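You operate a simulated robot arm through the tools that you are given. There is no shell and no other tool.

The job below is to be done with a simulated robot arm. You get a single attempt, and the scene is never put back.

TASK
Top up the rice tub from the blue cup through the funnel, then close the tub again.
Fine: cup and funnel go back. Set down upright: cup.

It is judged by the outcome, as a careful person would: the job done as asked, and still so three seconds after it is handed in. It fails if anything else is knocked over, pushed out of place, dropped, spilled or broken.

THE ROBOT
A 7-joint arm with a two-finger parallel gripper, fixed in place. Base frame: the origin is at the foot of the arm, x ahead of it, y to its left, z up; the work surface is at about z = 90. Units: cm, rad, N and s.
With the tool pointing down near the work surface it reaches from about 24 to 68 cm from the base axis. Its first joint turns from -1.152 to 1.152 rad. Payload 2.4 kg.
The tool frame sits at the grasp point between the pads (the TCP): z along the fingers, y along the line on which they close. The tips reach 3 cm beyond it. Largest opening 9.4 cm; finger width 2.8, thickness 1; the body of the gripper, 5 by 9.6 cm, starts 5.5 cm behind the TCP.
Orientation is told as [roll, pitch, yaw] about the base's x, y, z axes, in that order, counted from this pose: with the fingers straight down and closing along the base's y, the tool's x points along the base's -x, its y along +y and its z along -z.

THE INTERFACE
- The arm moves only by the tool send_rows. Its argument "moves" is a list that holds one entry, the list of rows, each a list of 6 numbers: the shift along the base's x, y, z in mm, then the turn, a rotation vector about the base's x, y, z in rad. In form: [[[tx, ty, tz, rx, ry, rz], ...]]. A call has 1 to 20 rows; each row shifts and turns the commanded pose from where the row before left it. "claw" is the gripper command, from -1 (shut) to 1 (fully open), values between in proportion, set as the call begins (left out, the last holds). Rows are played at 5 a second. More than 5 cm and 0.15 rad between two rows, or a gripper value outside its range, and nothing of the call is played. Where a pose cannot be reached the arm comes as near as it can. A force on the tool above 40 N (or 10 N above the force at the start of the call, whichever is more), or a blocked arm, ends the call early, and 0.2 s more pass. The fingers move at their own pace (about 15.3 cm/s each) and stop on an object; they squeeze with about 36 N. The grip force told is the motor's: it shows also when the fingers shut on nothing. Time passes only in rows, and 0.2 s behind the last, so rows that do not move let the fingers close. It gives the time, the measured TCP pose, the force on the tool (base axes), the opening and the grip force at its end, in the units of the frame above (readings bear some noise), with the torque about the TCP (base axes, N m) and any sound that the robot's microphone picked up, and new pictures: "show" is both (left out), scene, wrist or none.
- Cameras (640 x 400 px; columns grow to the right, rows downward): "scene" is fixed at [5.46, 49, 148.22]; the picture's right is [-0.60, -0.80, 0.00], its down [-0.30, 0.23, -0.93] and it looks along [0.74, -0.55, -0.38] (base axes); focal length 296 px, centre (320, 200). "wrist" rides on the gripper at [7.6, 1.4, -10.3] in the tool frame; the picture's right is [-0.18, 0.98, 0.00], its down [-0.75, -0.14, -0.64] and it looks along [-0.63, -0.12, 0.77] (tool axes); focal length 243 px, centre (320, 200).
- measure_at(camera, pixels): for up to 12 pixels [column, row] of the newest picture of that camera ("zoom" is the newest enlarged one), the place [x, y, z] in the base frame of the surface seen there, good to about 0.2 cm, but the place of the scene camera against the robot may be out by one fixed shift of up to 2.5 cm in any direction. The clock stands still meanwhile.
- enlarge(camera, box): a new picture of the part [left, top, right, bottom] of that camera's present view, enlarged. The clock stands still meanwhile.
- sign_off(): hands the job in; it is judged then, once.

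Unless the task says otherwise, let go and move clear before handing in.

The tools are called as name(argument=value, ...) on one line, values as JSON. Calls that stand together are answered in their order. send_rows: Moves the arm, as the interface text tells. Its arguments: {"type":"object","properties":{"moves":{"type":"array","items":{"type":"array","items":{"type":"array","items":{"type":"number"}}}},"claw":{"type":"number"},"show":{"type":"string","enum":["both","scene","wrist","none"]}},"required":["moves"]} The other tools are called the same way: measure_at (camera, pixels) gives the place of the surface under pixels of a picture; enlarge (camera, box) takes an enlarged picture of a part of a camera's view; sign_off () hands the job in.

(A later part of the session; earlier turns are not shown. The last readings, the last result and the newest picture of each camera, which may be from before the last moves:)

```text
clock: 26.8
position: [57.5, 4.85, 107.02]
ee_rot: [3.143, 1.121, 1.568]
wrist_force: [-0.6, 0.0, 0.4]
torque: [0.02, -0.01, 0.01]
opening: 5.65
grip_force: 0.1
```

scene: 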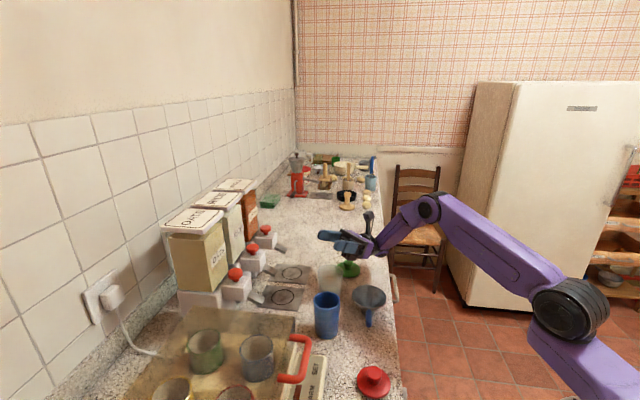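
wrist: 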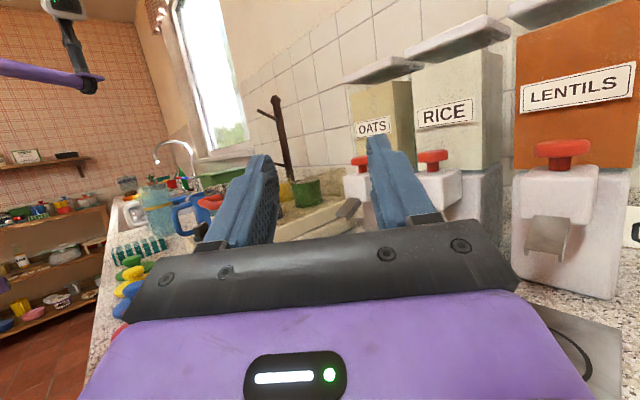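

Reached 115° tilt at z 107. Check clearance of the wrist over the lid and counter.

enlarge(camera="scene", box=[300, 190, 440, 320])

```text
3.08 times, centred on (370, 255) of scene
```

zoom: 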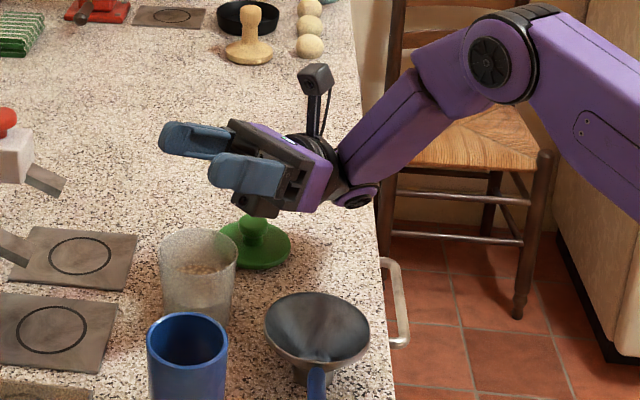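

Wrist clears lid and counter. Now I'll raise, un-tilt to fingers-down, and head for the funnel handle.

send_rows(moves=[[[0, 0, 40, 0, 0, 0], [0, 0, 40, 0, 0, 0], [0, 0, 0, -0.144, 0, 0], [0, 0, 0, -0.144, 0, 0], [0, 0, 0, -0.144, 0, 0], [0, 0, 0, -0.144, 0, 0], [0, 0, 0, -0.144, 0, 0], [0, 0, 0, -0.144, 0, 0], [0, 0, 0, -0.144, 0, 0], [0, 0, 0, -0.144, 0, 0], [0, 0, 0, -0.144, 0, 0], [0, 0, 0, -0.144, 0, 0], [0, 0, 0, -0.144, 0, 0], [0, 0, 0, -0.144, 0, 0], [0, 0, 0, -0.144, 0, 0], [0, 0, 0, -0.148, 0, 0], [0, 0, 0, 0, 0, 0]]], show="none")

send_rows(moves=[[[-30, 0, 0, 0, 0, 0.131], [-30, 0, 0, 0, 0, 0.131], [-30, 0, 0, 0, 0, 0.131], [-20, 0, 0, 0, 0, 0.131], [-10, 0, 0, 0, 0, 0.131], [0, 0, 0, 0, 0, 0.13], [0, 0, 0, 0, 0, 0]]], show="both")

```text
clock: 30.4
position: [57.51, 4.9, 115.07]
ee_rot: [0.0, -0.001, -1.572]
wrist_force: [0.1, -0.2, -0.5]
torque: [0.02, 0.0, -0.01]
opening: 5.66
grip_force: 0.1
```

```text
clock: 32.0
position: [45.68, 4.95, 114.97]
ee_rot: [0.0, 0.001, -0.784]
wrist_force: [0.9, 0.3, -0.6]
torque: [0.03, -0.02, -0.02]
opening: 5.64
grip_force: 0.1
```

scene: 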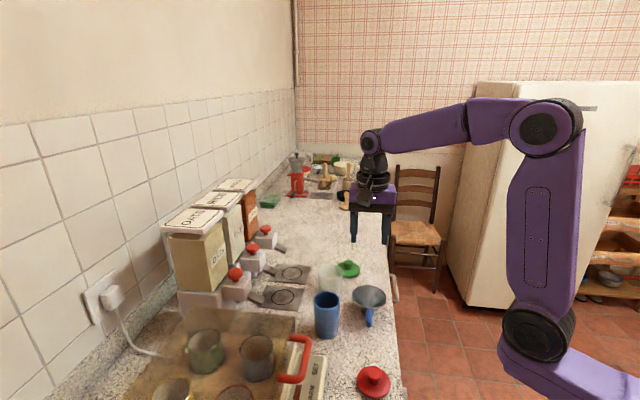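
wrist: 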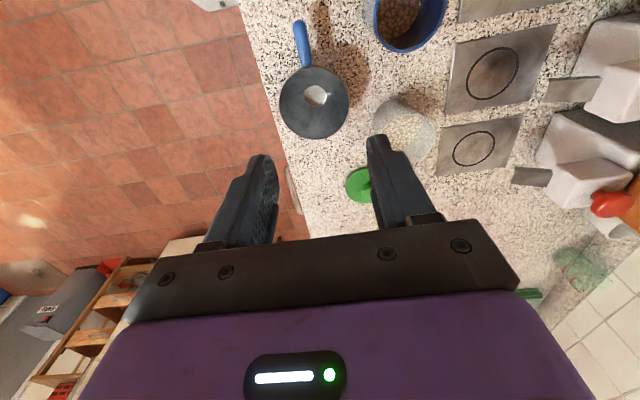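

The funnel handle (302,42) is nearly aligned with the finger plane now. I'll measure it in an enlarged view.

enlarge(camera="wrist", box=[260, 10, 370, 150])

measure_at(camera="wrist", pixels=[[299, 22], [301, 30], [302, 40], [304, 50], [306, 60], [280, 98], [348, 98], [315, 68], [316, 138], [317, 95], [312, 93], [320, 100]])

```text
2.86 times, centred on (315, 80) of wrist
```

zoom: 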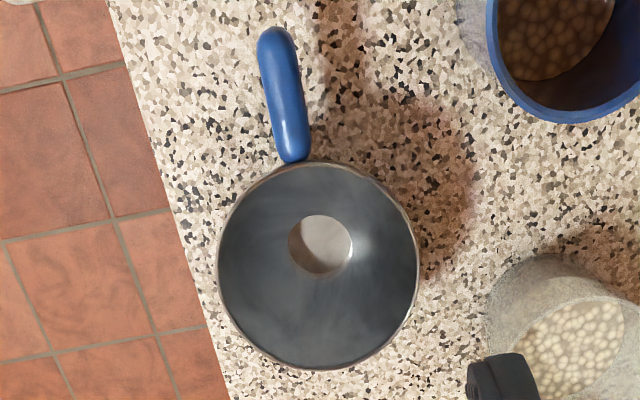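

```text
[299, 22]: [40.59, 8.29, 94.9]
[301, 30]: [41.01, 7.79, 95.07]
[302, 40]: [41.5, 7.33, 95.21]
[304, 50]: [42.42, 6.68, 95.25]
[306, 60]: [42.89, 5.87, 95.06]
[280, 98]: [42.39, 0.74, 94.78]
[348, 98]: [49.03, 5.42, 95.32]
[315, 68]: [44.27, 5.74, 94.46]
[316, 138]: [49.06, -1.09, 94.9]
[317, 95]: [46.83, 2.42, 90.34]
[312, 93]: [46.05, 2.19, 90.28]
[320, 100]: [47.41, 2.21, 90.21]
```

The handle runs along 135° from the funnel centre ≈(46.3,2.6); I'll go over its middle (41.85,7.07) and descend to just above.

send_rows(moves=[[[-19, 10, 0, 0, 0, 0], [-19, 11, -10, 0, 0, 0], [0, 0, -40, 0, 0, 0], [0, 0, -40, 0, 0, 0], [0, 0, -40, 0, 0, 0], [0, 0, -30, 0, 0, 0], [0, 0, 0, 0, 0, 0]]], show="both")

```text
clock: 33.6
position: [41.59, 6.8, 98.86]
ee_rot: [0.0, 0.0, -0.786]
wrist_force: [0.0, -0.4, 0.1]
torque: [0.05, 0.04, -0.03]
opening: 5.63
grip_force: 0.0
```

scene: 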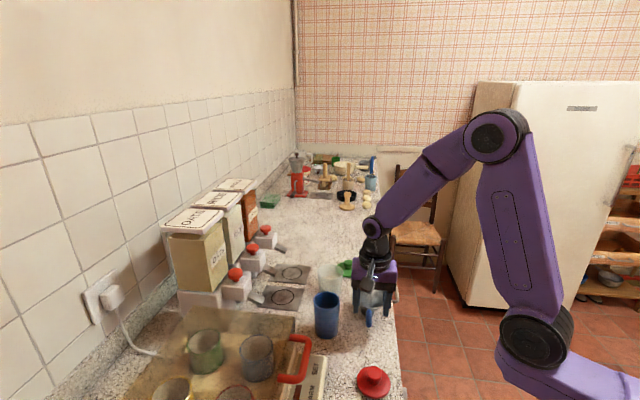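
wrist: 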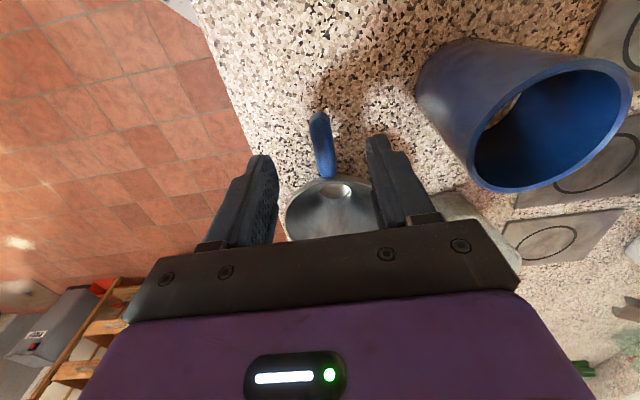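

The handle (322,145) lies between the fingers. I'll descend the rest to z≈95 in steps.

send_rows(moves=[[[1, 1, -15, 0, 0, 0], [0, 0, -10, 0, 0, 0], [0, 0, -8, 0, 0, 0], [0, 0, -5, 0, 0, 0], [0, 0, 0, 0, 0, 0]]], show="wrist")

```text
clock: 34.8
position: [41.67, 7.02, 95.17]
ee_rot: [-0.002, -0.001, -0.785]
wrist_force: [-0.3, -0.2, 0.0]
torque: [0.01, 0.0, -0.02]
opening: 5.62
grip_force: 0.1
```

wrist: 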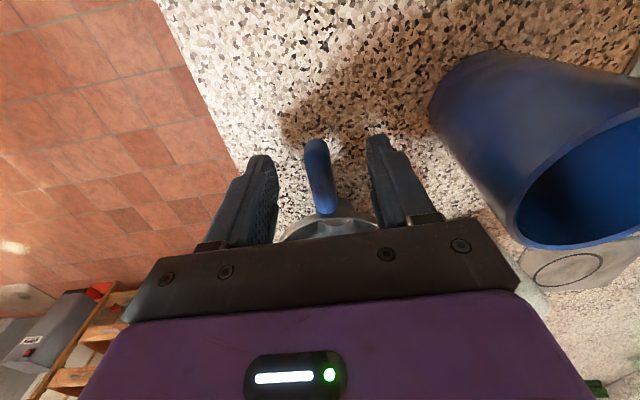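

Handle sits between the pads. Close.

send_rows(moves=[[[0, 0, 0, 0, 0, 0], [0, 0, 0, 0, 0, 0], [0, 0, 0, 0, 0, 0]]], claw=-1, show="both")

```text
clock: 35.6
position: [41.71, 7.01, 95.36]
ee_rot: [0.001, 0.0, -0.783]
wrist_force: [1.1, -0.2, -0.6]
torque: [0.04, -0.01, 0.01]
opening: 1.8
grip_force: 36.1
```

scene: 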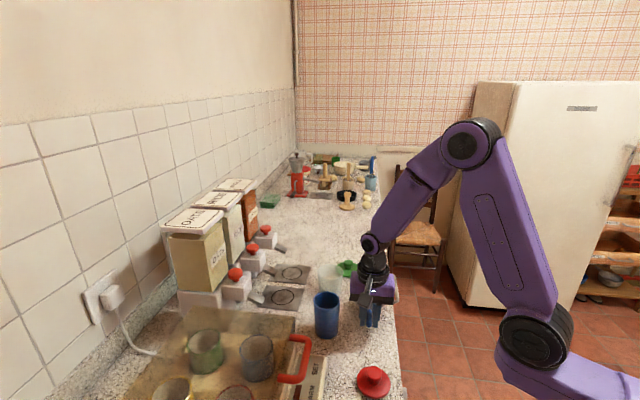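
wrist: 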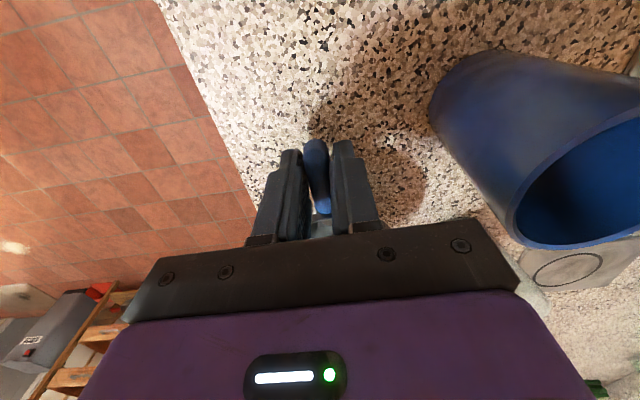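

Gripped the handle (opening 1.8). Lift gently and check the funnel hangs level.

send_rows(moves=[[[0, 0, 5, 0, 0, 0], [0, 0, 10, 0, 0, 0], [0, 0, 20, 0, 0, 0], [0, 0, 30, 0, 0, 0], [0, 0, 0, 0, 0, 0]]], show="both")

enlarge(camera="scene", box=[310, 240, 420, 340])

```text
clock: 36.8
position: [41.86, 7.04, 101.54]
ee_rot: [-0.002, 0.001, -0.784]
wrist_force: [0.4, -0.2, -1.0]
torque: [0.03, 0.02, 0.0]
opening: 1.8
grip_force: 35.8
```

scene: 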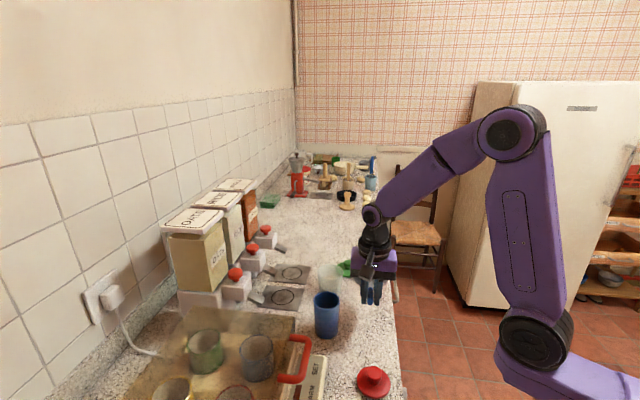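
wrist: 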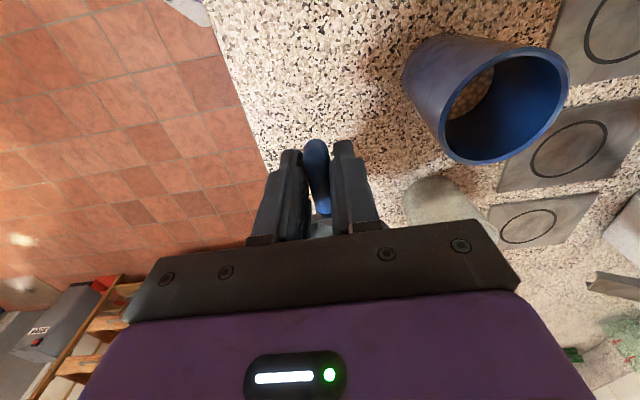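

```text
4.00 times, centred on (365, 290) of scene
```

zoom: 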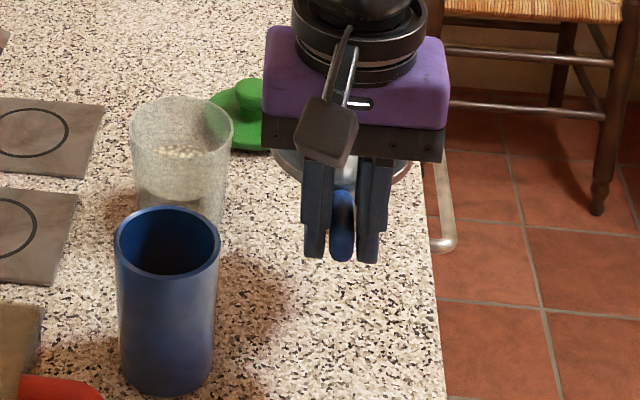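

The funnel is securely held and level. Raise further, then carry it to above the tub (TCP target ≈(53.15,10.2)).

send_rows(moves=[[[0, 0, 35, 0, 0, 0], [0, 0, 35, 0, 0, 0], [22, 6, 0, 0, 0, 0], [30, 8, 0, 0, 0, 0], [30, 9, 0, 0, 0, 0], [20, 6, 0, 0, 0, 0], [11, 3, 0, 0, 0, 0], [0, 0, 0, 0, 0, 0]]], show="both")

enlarge(camera="scene", box=[290, 210, 400, 310])

```text
clock: 38.6
position: [53.02, 10.42, 108.67]
ee_rot: [0.0, 0.0, -0.784]
wrist_force: [-0.5, -0.5, -0.3]
torque: [0.02, -0.01, 0.03]
opening: 1.77
grip_force: 36.2
```

scene: 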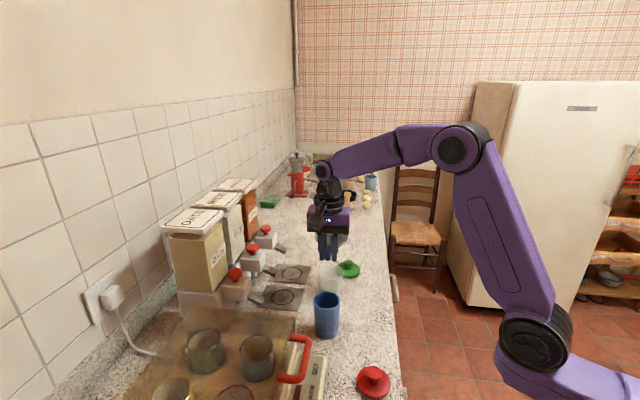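
wrist: 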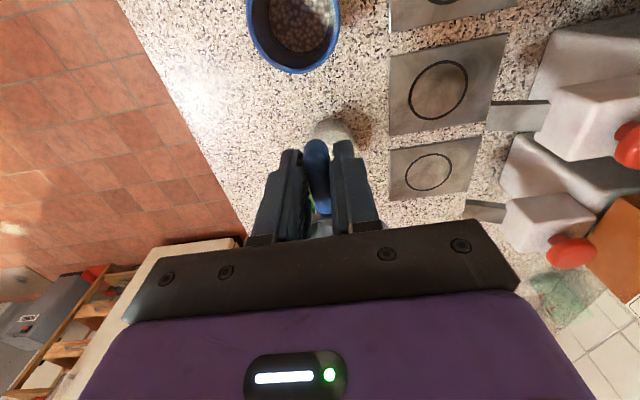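

```text
4.00 times, centred on (345, 260) of scene
```

zoom: 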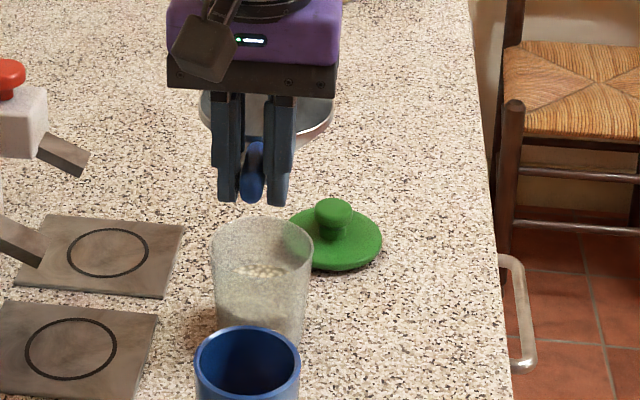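

The funnel bowl (zoom cols 201–334) is laterally over the tub (211–313). I'll measure both rims in this picture to compare depth alignment.

measure_at(camera="zoom", pixels=[[203, 112], [331, 112], [325, 125], [310, 137], [212, 235], [312, 240], [225, 222], [300, 224], [262, 217], [262, 265], [240, 247], [290, 248]])

enlarge(camera="wrist", box=[270, 90, 390, 250])

```text
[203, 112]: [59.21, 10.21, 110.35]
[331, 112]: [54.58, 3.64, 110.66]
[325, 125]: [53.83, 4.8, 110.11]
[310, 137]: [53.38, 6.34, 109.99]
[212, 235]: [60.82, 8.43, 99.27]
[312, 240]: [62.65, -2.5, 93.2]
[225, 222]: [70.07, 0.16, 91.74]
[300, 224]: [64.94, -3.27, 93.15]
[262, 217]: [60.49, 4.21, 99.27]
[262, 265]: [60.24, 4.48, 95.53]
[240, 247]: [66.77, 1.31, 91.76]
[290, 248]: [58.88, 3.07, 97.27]
```

```text
2.50 times, centred on (330, 170) of wrist
```

zoom: 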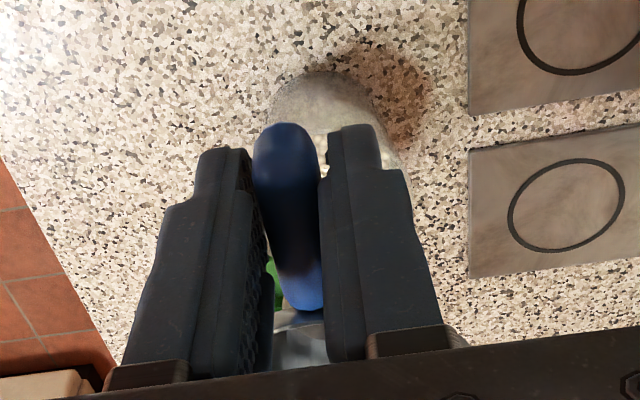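

enlarge(camera="scene", box=[310, 215, 380, 285])

```text
5.71 times, centred on (345, 250) of scene
```

zoom: 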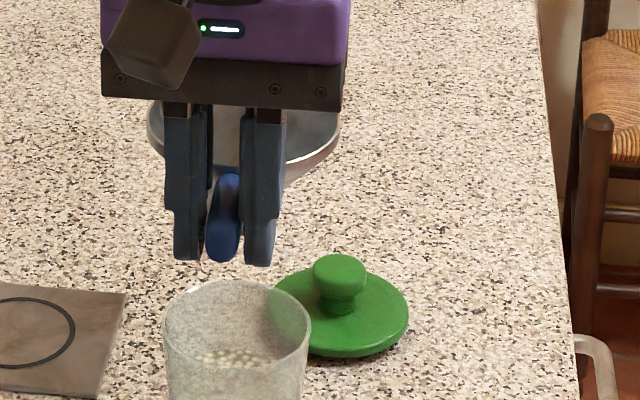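

measure_at(camera="zoom", pixels=[[340, 265], [325, 268], [355, 270], [340, 258], [408, 315], [345, 350], [150, 130], [337, 130], [330, 150], [310, 168], [238, 282], [240, 372]])

```text
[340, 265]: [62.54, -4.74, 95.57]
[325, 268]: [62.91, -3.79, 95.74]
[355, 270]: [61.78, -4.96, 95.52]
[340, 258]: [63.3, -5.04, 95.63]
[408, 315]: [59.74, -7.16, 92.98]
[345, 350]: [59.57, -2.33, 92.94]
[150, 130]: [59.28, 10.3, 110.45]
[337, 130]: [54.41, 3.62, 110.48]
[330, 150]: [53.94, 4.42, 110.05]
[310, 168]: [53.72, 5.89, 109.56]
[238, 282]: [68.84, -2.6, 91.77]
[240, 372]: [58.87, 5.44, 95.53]
```

Dead reckoning puts the funnel centre at ≈(57.5,5.7) versus the tub at (57.7,5.8). I'll nudge 2 mm and lower until the spout is just above the tub rim, then check.

send_rows(moves=[[[2, 1, -20, 0, 0, 0], [0, 0, -20, 0, 0, 0], [0, 0, -10, 0, 0, 0], [0, 0, 0, 0, 0, 0]]], show="both")

enlarge(camera="scene", box=[295, 225, 375, 305])

```text
clock: 39.6
position: [53.26, 10.47, 103.72]
ee_rot: [0.002, 0.0, -0.786]
wrist_force: [0.5, 0.5, -0.2]
torque: [0.04, 0.02, 0.02]
opening: 1.78
grip_force: 36.0
```

scene: 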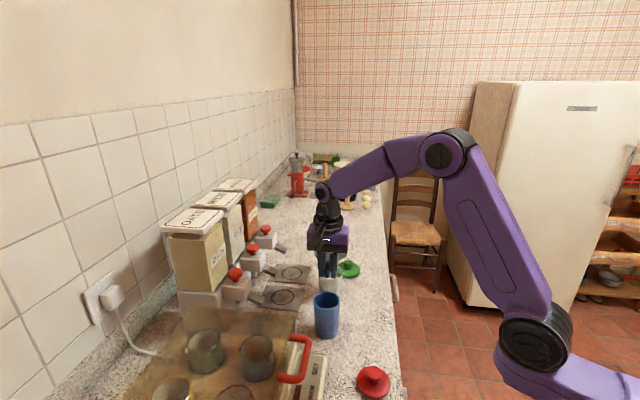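
wrist: 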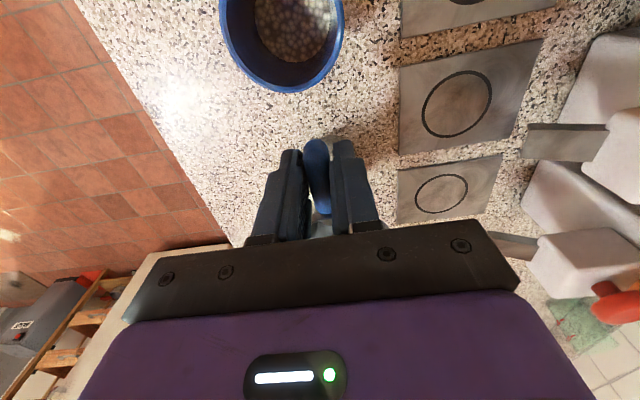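

```text
5.00 times, centred on (335, 265) of scene
```

zoom: 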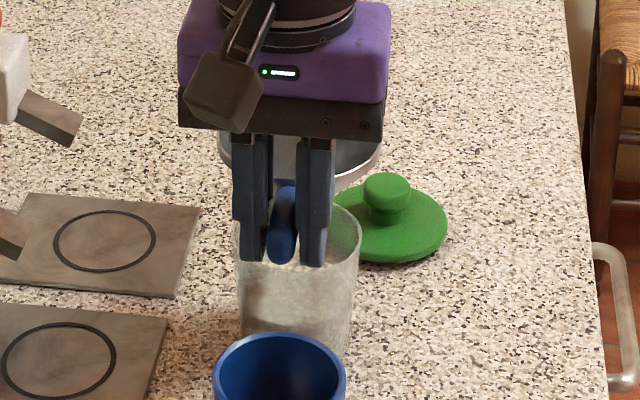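

Laterally aligned (funnel 217–382 vs tub 233–361). Lower slowly into the tub watching the force.

send_rows(moves=[[[0, 0, -8, 0, 0, 0], [0, 0, -8, 0, 0, 0], [0, 0, -8, 0, 0, 0], [0, 0, 0, 0, 0, 0]]], show="none")

enlarge(camera="scene", box=[295, 225, 375, 305])

```text
clock: 40.6
position: [53.29, 10.44, 101.46]
ee_rot: [0.0, -0.002, -0.787]
wrist_force: [-0.1, 0.3, -0.4]
torque: [0.04, 0.05, 0.01]
opening: 1.79
grip_force: 36.0
```

```text
5.00 times, centred on (335, 265) of scene
```

zoom: 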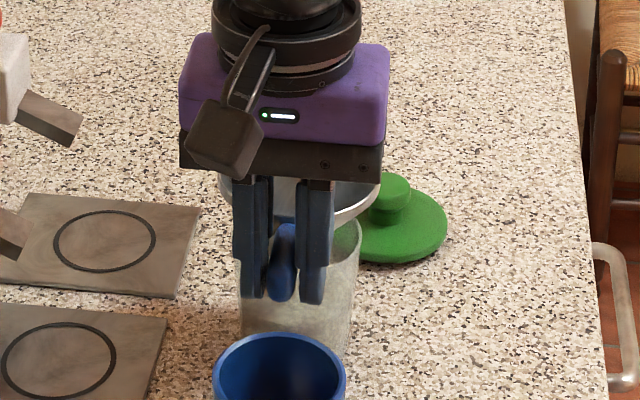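

No contact yet and the spout is going into the tub. Continue in small steps.

send_rows(moves=[[[0, 0, -4, 0, 0, 0], [0, 0, -4, 0, 0, 0], [0, 0, -4, 0, 0, 0], [0, 0, 0, 0, 0, 0]]], show="none")

enlarge(camera="scene", box=[295, 225, 375, 305])

```text
clock: 41.6
position: [53.29, 10.43, 100.03]
ee_rot: [0.001, 0.001, -0.786]
wrist_force: [0.0, 0.3, -0.7]
torque: [0.01, 0.02, 0.02]
opening: 1.77
grip_force: 36.2
```

```text
5.00 times, centred on (335, 265) of scene
```

zoom: 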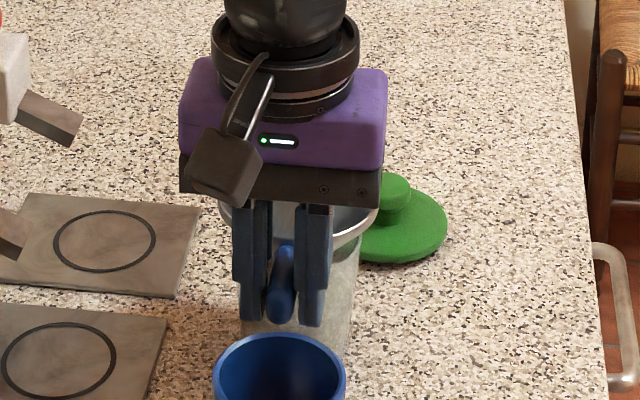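

send_rows(moves=[[[0, 0, -3, 0, 0, 0], [0, 0, -3, 0, 0, 0], [0, 0, 0, 0, 0, 0]]], show="none")

enlarge(camera="scene", box=[295, 225, 375, 305])

```text
clock: 42.4
position: [53.32, 10.56, 99.52]
ee_rot: [0.002, -0.003, -0.782]
wrist_force: [-0.7, 0.4, 4.4]
torque: [-0.28, -0.35, -0.03]
opening: 1.78
grip_force: 36.2
```

```text
5.00 times, centred on (335, 265) of scene
```

zoom: 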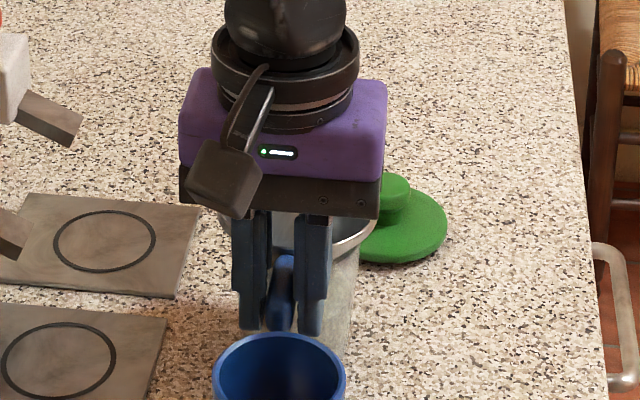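

Light contact (4.4 N), and the torque says it's on the far side of the rim. I'll shift the funnel ~2 mm back along the handle and lower 2 mm more.

send_rows(moves=[[[-1.5, 1.5, 0, 0, 0, 0], [0, 0, 0, 0, 0, 0]]], show="none")

send_rows(moves=[[[0, 0, -1.5, 0, 0, 0], [0, 0, 0, 0, 0, 0]]], show="none")

```text
clock: 43.0
position: [53.1, 10.74, 99.44]
ee_rot: [0.002, -0.002, -0.786]
wrist_force: [1.8, 0.6, 7.1]
torque: [-0.34, -0.37, 0.08]
opening: 1.81
grip_force: 36.5
```

```text
clock: 43.6
position: [53.21, 10.71, 99.35]
ee_rot: [0.001, -0.001, -0.787]
wrist_force: [1.3, 0.5, 15.3]
torque: [-0.64, -0.64, 0.05]
opening: 1.79
grip_force: 35.6
```

The contact is now centred on the funnel axis (15 N, lever ≈6 cm), so it's seated on the tub rim. Ease off 2 mm and open slightly.

send_rows(moves=[[[0, 0, 2, 0, 0, 0], [0, 0, 0, 0, 0, 0]]], show="none")

send_rows(moves=[[[0, 0, 0, 0, 0, 0], [0, 0, 0, 0, 0, 0]]], claw=-0.2, show="both")

enlarge(camera="scene", box=[295, 225, 375, 305])

```text
clock: 44.2
position: [52.99, 10.67, 99.26]
ee_rot: [-0.003, 0.003, -0.784]
wrist_force: [0.9, -1.4, 3.5]
torque: [-0.2, -0.21, 0.09]
opening: 1.79
grip_force: 36.0
```

```text
clock: 44.8
position: [53.04, 10.65, 99.39]
ee_rot: [0.0, 0.0, -0.785]
wrist_force: [-0.1, -1.2, 0.1]
torque: [0.0, 0.01, -0.02]
opening: 3.76
grip_force: 0.1
```

scene: 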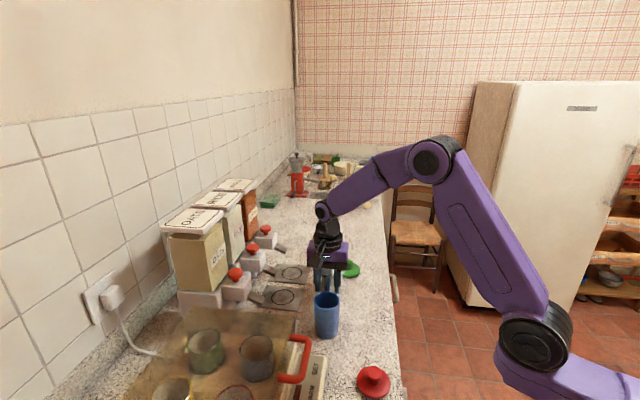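
wrist: 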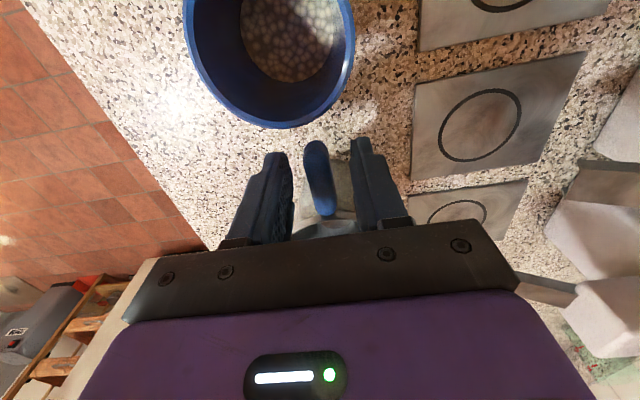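

```text
5.00 times, centred on (335, 265) of scene
```

zoom: 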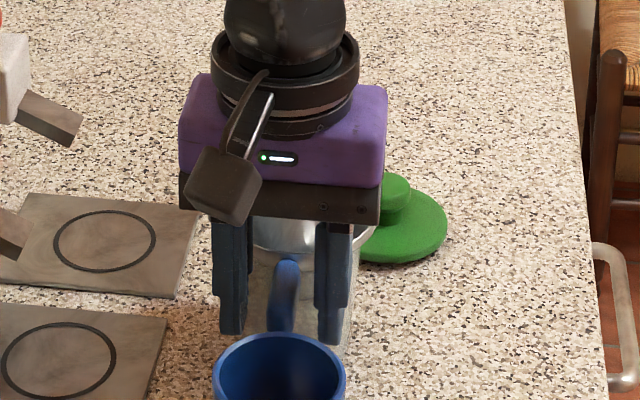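

The funnel stays seated. Rise straight up and look at it.

send_rows(moves=[[[0, 0, 15, 0, 0, 0], [0, 0, 30, 0, 0, 0], [0, 0, 40, 0, 0, 0], [0, 0, 40, 0, 0, 0], [0, 0, 40, 0, 0, 0], [0, 0, 0, 0, 0, 0]]], show="both")

enlarge(camera="scene", box=[295, 235, 375, 315])

```text
clock: 46.2
position: [52.91, 10.67, 116.04]
ee_rot: [0.0, 0.002, -0.787]
wrist_force: [0.6, -0.3, -0.2]
torque: [0.04, 0.01, 0.04]
opening: 3.76
grip_force: 0.0
```

scene: 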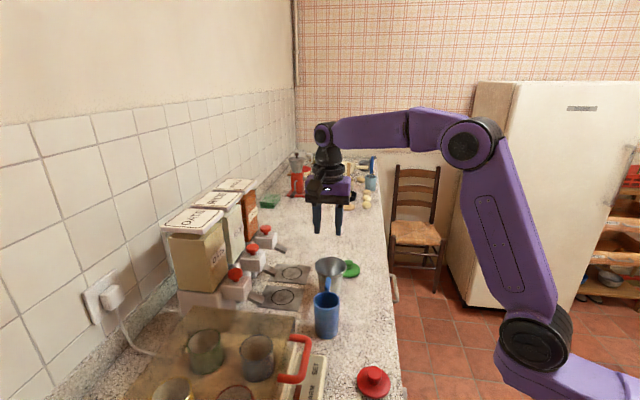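
wrist: 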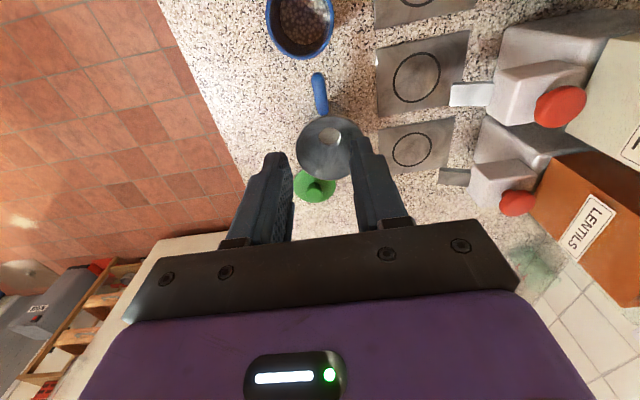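

```text
5.00 times, centred on (335, 275) of scene
```

zoom: 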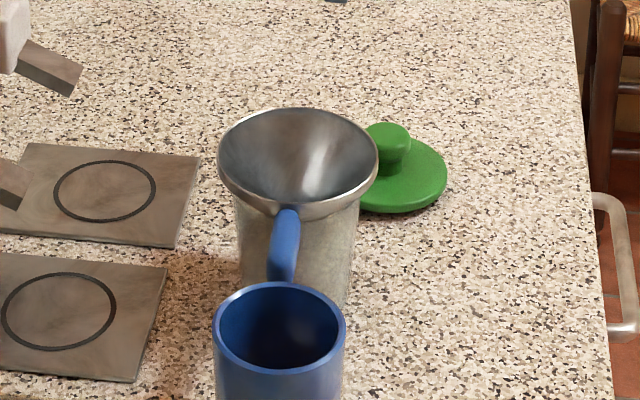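

The funnel is well seated on the tub. Measure its rim and spout hole from the wrist camera.

enlarge(camera="wrist", box=[260, 0, 400, 200])

measure_at(camera="wrist", pixels=[[297, 147], [325, 119], [305, 128], [345, 124], [325, 177], [303, 163], [329, 136], [330, 150], [317, 80], [320, 95], [322, 108], [312, 170]])

```text
2.00 times, centred on (330, 100) of wrist
```

zoom: 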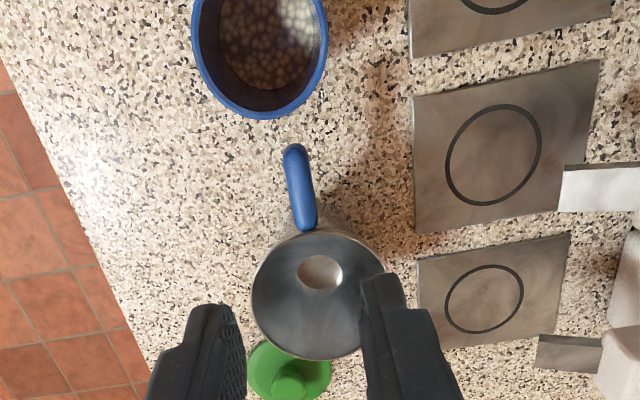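

```text
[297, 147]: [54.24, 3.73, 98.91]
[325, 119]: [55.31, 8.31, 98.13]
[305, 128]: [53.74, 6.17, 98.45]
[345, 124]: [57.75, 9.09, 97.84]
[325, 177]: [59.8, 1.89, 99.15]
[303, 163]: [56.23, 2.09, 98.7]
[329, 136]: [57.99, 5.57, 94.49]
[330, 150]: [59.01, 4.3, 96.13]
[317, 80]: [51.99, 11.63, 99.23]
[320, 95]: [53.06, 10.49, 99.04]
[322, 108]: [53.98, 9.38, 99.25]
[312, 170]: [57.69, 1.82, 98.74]
```

Funnel rim z≈98.9, centre ≈(57.75,5.7). Next the cup: check the warmer handle and other obstacles near the cup before coming down with the −90° yaw.

measure_at(camera="scene", pixels=[[306, 345], [303, 360], [285, 379], [290, 338], [258, 345], [257, 370], [205, 340], [220, 315], [293, 322], [327, 294], [327, 312], [318, 400]])

enlarge(camera="scene", box=[220, 280, 380, 400])

```text
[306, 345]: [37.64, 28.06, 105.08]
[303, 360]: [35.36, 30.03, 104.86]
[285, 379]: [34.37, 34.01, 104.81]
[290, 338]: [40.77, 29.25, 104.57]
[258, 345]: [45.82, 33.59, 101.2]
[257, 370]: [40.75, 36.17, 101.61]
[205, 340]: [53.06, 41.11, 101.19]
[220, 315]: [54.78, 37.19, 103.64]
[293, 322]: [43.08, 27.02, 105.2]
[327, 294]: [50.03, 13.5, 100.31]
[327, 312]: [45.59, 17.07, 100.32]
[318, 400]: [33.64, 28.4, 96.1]
```

```text
3.33 times, centred on (300, 340) of scene
```

zoom: 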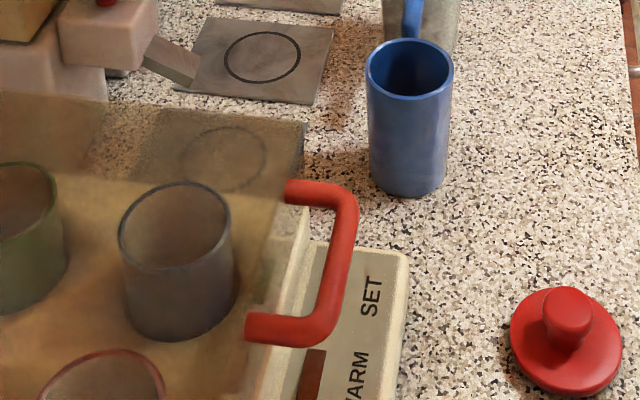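

The warmer handle tops out at z≈103 around (35–43,27–30), well clear of the gripper over the cup. I'll turn to yaw −90°, open fully and go above the cup.

send_rows(moves=[[[-10, 7, 0, 0, 0, -0.131], [-10, 7, 0, 0, 0, -0.131], [-10, 7, 0, 0, 0, -0.131], [-10, 7, 0, 0, 0, -0.131], [-11, 8, 0, 0, 0, -0.131], [0, 4, 0, 0, 0, -0.13], [0, 0, 0, 0, 0, 0]]], claw=1, show="both")

```text
clock: 47.8
position: [48.09, 14.68, 116.07]
ee_rot: [0.001, 0.002, -1.574]
wrist_force: [-0.3, -0.2, -0.2]
torque: [-0.04, -0.03, -0.01]
opening: 9.41
grip_force: 0.0
```

scene: 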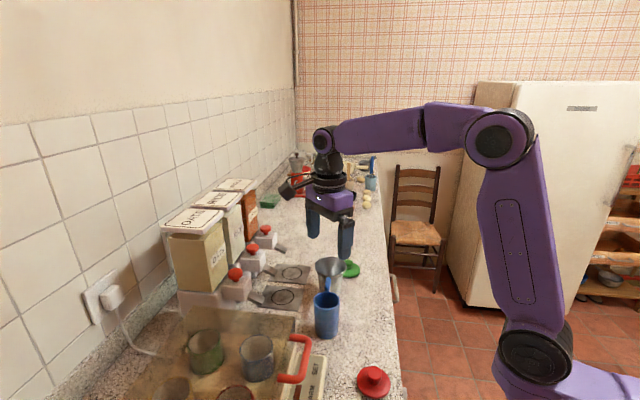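
wrist: 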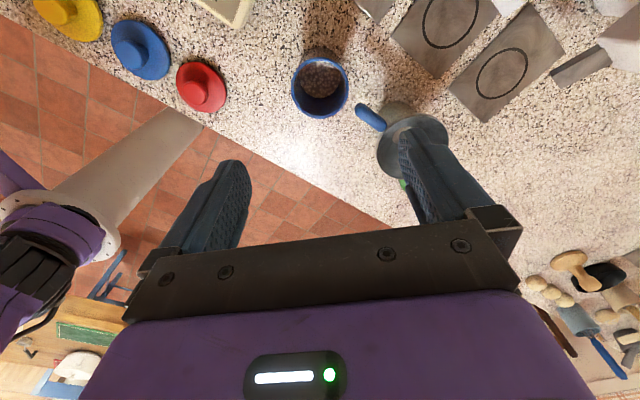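

The cup rim is at (320,88). Measure it.

enlarge(camera="wrist", box=[280, 45, 360, 130])

```text
4.71 times, centred on (320, 88) of wrist
```

zoom: 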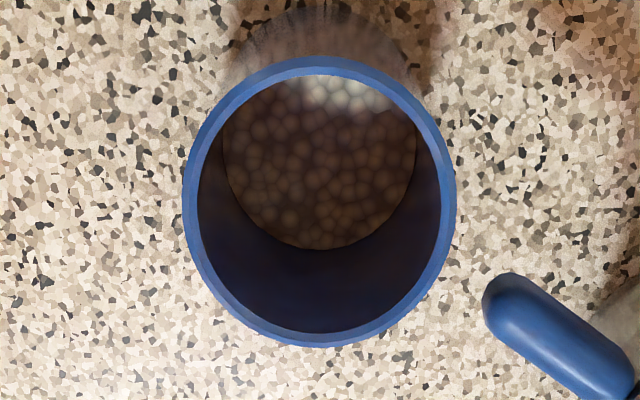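

measure_at(camera="zoom", pixels=[[189, 205], [451, 200], [320, 64], [322, 339], [220, 110], [415, 100], [220, 295], [415, 305], [320, 180], [280, 130], [360, 200], [320, 270]])

```text
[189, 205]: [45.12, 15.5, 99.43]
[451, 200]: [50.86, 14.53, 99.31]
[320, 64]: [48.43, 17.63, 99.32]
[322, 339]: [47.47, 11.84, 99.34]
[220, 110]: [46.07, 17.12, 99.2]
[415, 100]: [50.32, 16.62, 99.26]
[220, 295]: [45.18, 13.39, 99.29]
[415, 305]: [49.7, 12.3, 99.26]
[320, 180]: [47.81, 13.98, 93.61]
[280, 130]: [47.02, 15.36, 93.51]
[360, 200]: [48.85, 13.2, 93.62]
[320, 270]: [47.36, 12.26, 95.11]
```

Cup centre ≈(47.9,14.86). Descend over it to just above the rim and check finger clearance.

send_rows(moves=[[[-1, 2, -30, 0, 0, 0], [0, 0, -30, 0, 0, 0], [0, 0, -30, 0, 0, 0], [0, 0, -25, 0, 0, 0], [0, 0, 0, 0, 0, 0]]], show="both")

enlarge(camera="scene", box=[280, 240, 400, 350])

```text
clock: 49.0
position: [48.02, 14.69, 104.39]
ee_rot: [-0.001, 0.001, -1.572]
wrist_force: [0.2, -1.0, 0.5]
torque: [-0.02, 0.0, -0.01]
opening: 9.4
grip_force: 0.0
```

scene: 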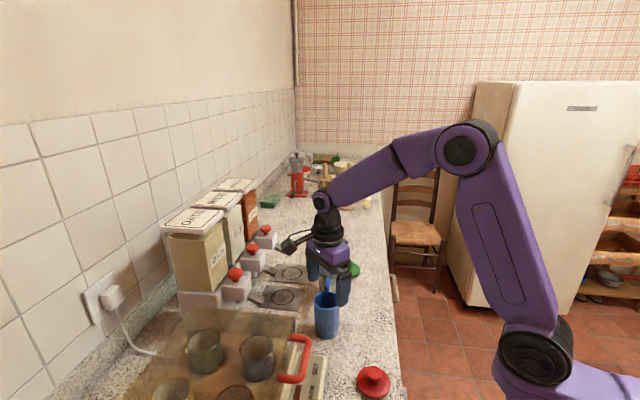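
wrist: 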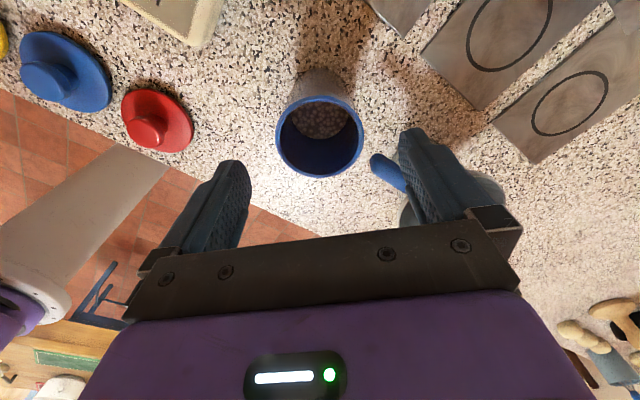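

```text
3.64 times, centred on (340, 295) of scene
```

zoom: 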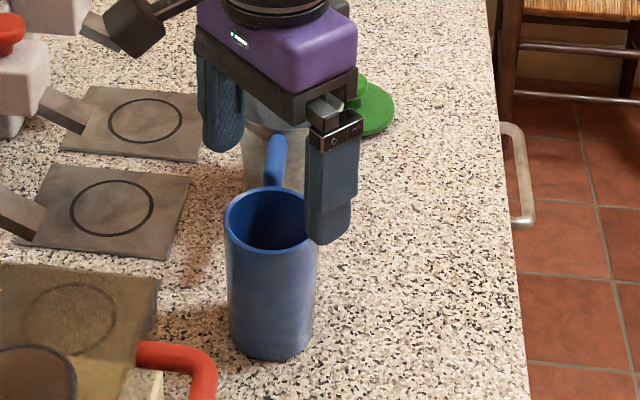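

The right finger passes near the funnel handle's tip (375,158); check the gap.

measure_at(camera="wrist", pixels=[[372, 158], [376, 155], [380, 165], [390, 175], [371, 163], [378, 154], [319, 177], [278, 140], [362, 138], [318, 98]])

```text
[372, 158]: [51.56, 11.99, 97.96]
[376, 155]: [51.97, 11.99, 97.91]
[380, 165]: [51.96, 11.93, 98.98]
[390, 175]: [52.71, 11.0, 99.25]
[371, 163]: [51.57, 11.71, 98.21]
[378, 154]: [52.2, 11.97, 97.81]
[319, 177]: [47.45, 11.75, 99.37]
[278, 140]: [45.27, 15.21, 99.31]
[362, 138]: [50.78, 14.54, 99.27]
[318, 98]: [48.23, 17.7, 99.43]
```

Gap is ≈1.3 cm, fine. Descend so the pads straddle the upper cup (TCP z≈97.9).

send_rows(moves=[[[0, 1, -20, 0, 0, 0], [0, 0, -20, 0, 0, 0], [0, 0, -15, 0, 0, 0], [0, 0, -10, 0, 0, 0], [0, 0, 0, 0, 0, 0]]], show="both")

```text
clock: 50.2
position: [48.02, 14.78, 97.94]
ee_rot: [-0.002, 0.0, -1.57]
wrist_force: [-0.6, -0.4, -0.2]
torque: [0.0, -0.02, 0.02]
opening: 9.4
grip_force: 0.1
```

scene: 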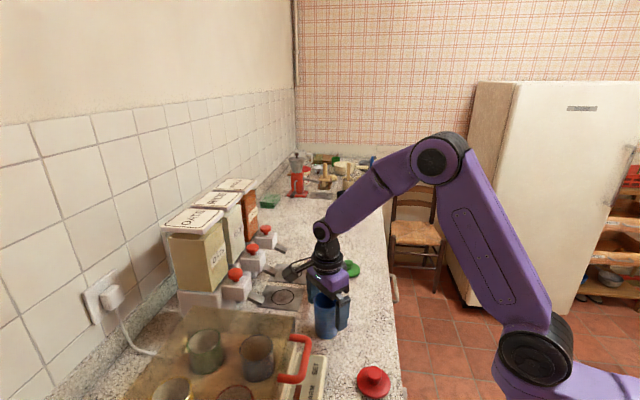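
wrist: 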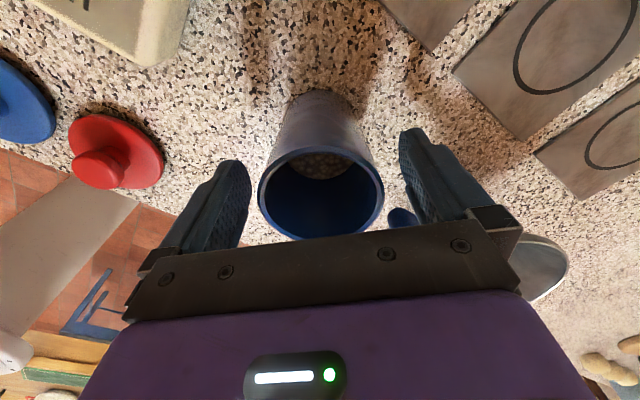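

Cup is centred between the fingers. Close gently in two steps.

send_rows(moves=[[[0, 0, 0, 0, 0, 0], [0, 0, 0, 0, 0, 0]]], claw=0.38, show="none")

send_rows(moves=[[[0, 0, 0, 0, 0, 0], [0, 0, 0, 0, 0, 0], [0, 0, 0, 0, 0, 0]]], claw=-1, show="both")

```text
clock: 50.8
position: [47.91, 14.84, 98.0]
ee_rot: [0.0, 0.002, -1.572]
wrist_force: [-0.6, 0.8, 0.1]
torque: [0.04, 0.01, 0.02]
opening: 6.48
grip_force: 0.1
```

```text
clock: 51.6
position: [48.05, 14.8, 97.86]
ee_rot: [0.001, 0.0, -1.571]
wrist_force: [-0.2, 0.5, 0.9]
torque: [-0.01, -0.03, 0.01]
opening: 6.17
grip_force: 35.6
```

scene: 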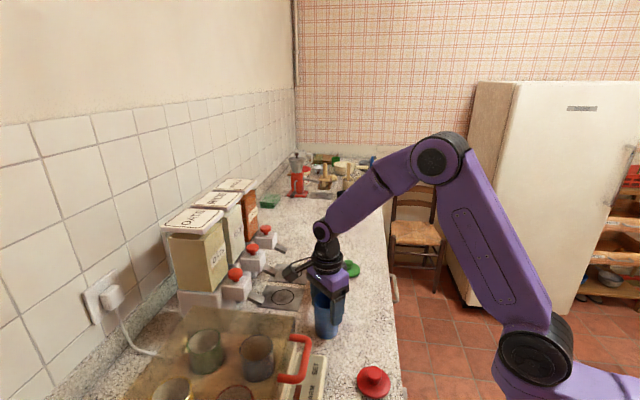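
wrist: 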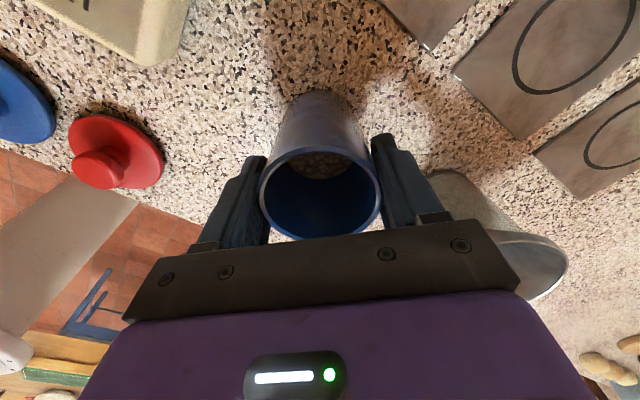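

Cup gripped (opening 6.17). Lift gently straight up.

send_rows(moves=[[[0, 0, 5, 0, 0, 0], [0, 0, 10, 0, 0, 0], [0, 0, 20, 0, 0, 0], [0, 0, 25, 0, 0, 0], [0, 0, 30, 0, 0, 0], [0, 0, 30, 0, 0, 0], [0, 0, 30, 0, 0, 0], [0, 0, 20, 0, 0, 0], [0, 0, 0, 0, 0, 0]]], show="both")

```text
clock: 53.6
position: [47.99, 14.89, 114.87]
ee_rot: [-0.001, 0.0, -1.571]
wrist_force: [-0.9, -0.2, -1.4]
torque: [-0.01, -0.01, -0.01]
opening: 6.19
grip_force: 36.2
```

scene: 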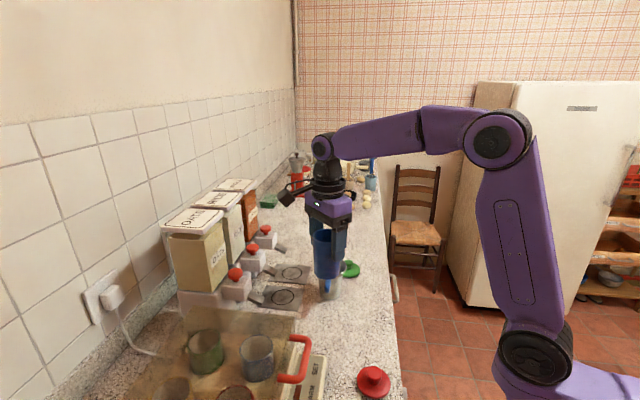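
wrist: 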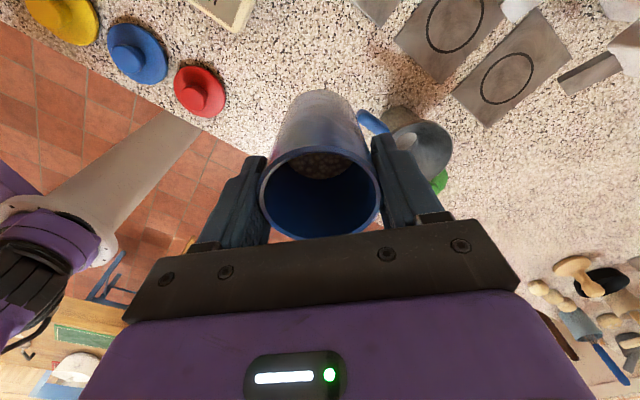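

Cup lifted, rice inside. Carry it to the tub side (57.75, 10), staying high.

send_rows(moves=[[[10, -5, 0, 0, 0, 0], [18, -9, 0, 0, 0, 0], [20, -10, 0, 0, 0, 0], [20, -10, 0, 0, 0, 0], [18, -9, 0, 0, 0, 0], [11.6, -6, 0, 0, 0, 0], [0, 0, 0, 0, 0, 0]]], show="both")

```text
clock: 55.2
position: [57.75, 9.68, 115.07]
ee_rot: [0.001, 0.0, -1.571]
wrist_force: [-0.5, -0.3, -0.9]
torque: [0.01, -0.04, -0.02]
opening: 6.15
grip_force: 36.8
```

scene: 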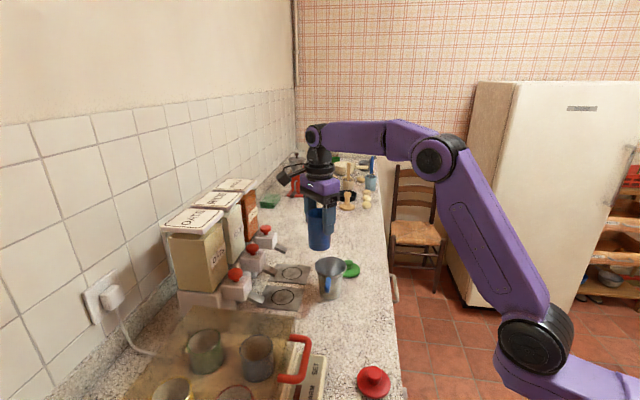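
wrist: 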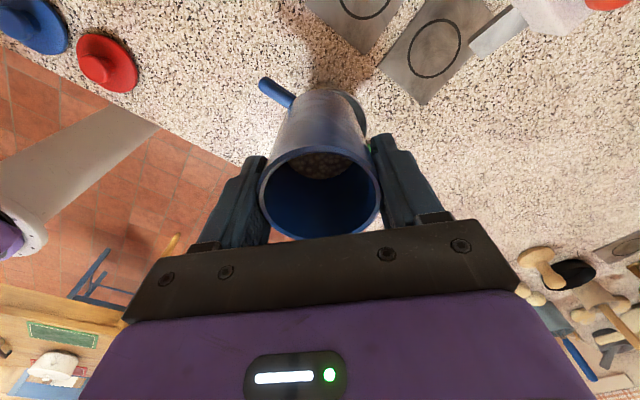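

Now tilt the cup to about 55° while still high, with no rice leaving yet.

send_rows(moves=[[[0, 0, 0, 0.08, 0, 0], [0, 0, 0, 0.1, 0, 0], [0, 0, 0, 0.1, 0, 0], [0, 0, 0, 0.1, 0, 0], [0, 0, 0, 0.1, 0, 0], [0, 0, 0, 0.1, 0, 0], [0, 0, 0, 0.1, 0, 0], [0, 0, 0, 0.1, 0, 0], [0, 0, 0, 0.1, 0, 0], [0, 0, 0, 0.08, 0, 0], [0, 0, 0, 0, 0, 0]]], show="both")

enlarge(camera="scene", box=[280, 180, 400, 310])

```text
clock: 57.6
position: [57.73, 9.82, 114.99]
ee_rot: [0.0, 0.961, -1.57]
wrist_force: [0.3, 0.7, -1.9]
torque: [-0.07, 0.01, 0.03]
opening: 6.19
grip_force: 36.0
```

scene: 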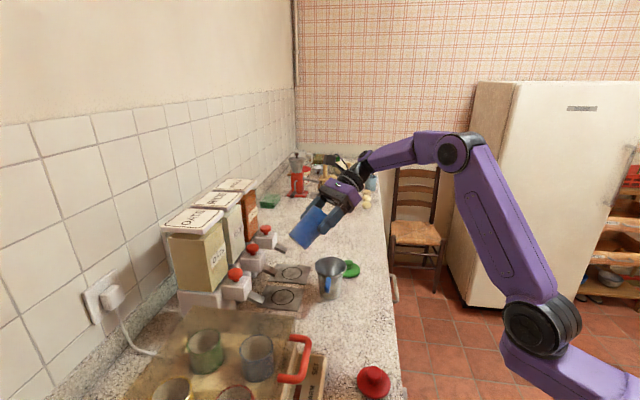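
wrist: 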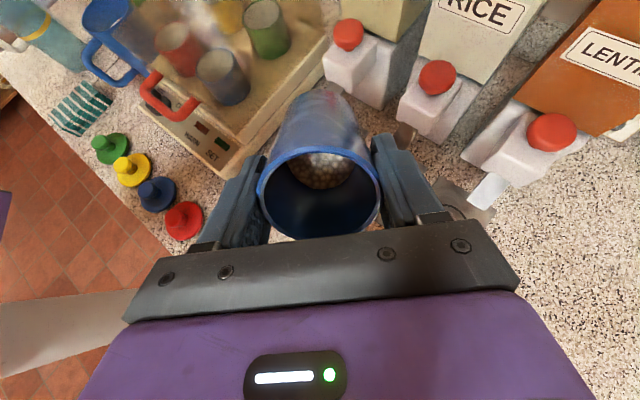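

```text
3.08 times, centred on (340, 245) of scene
```

zoom: 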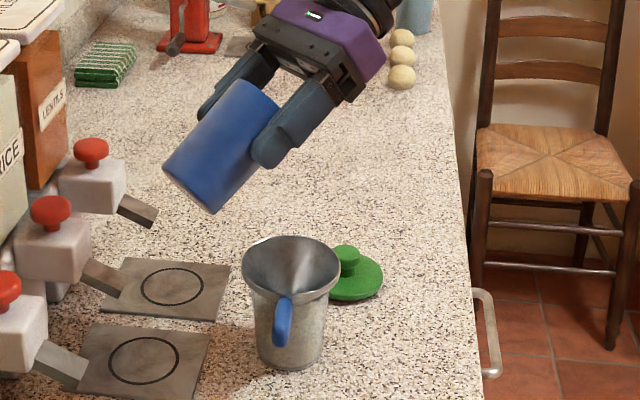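

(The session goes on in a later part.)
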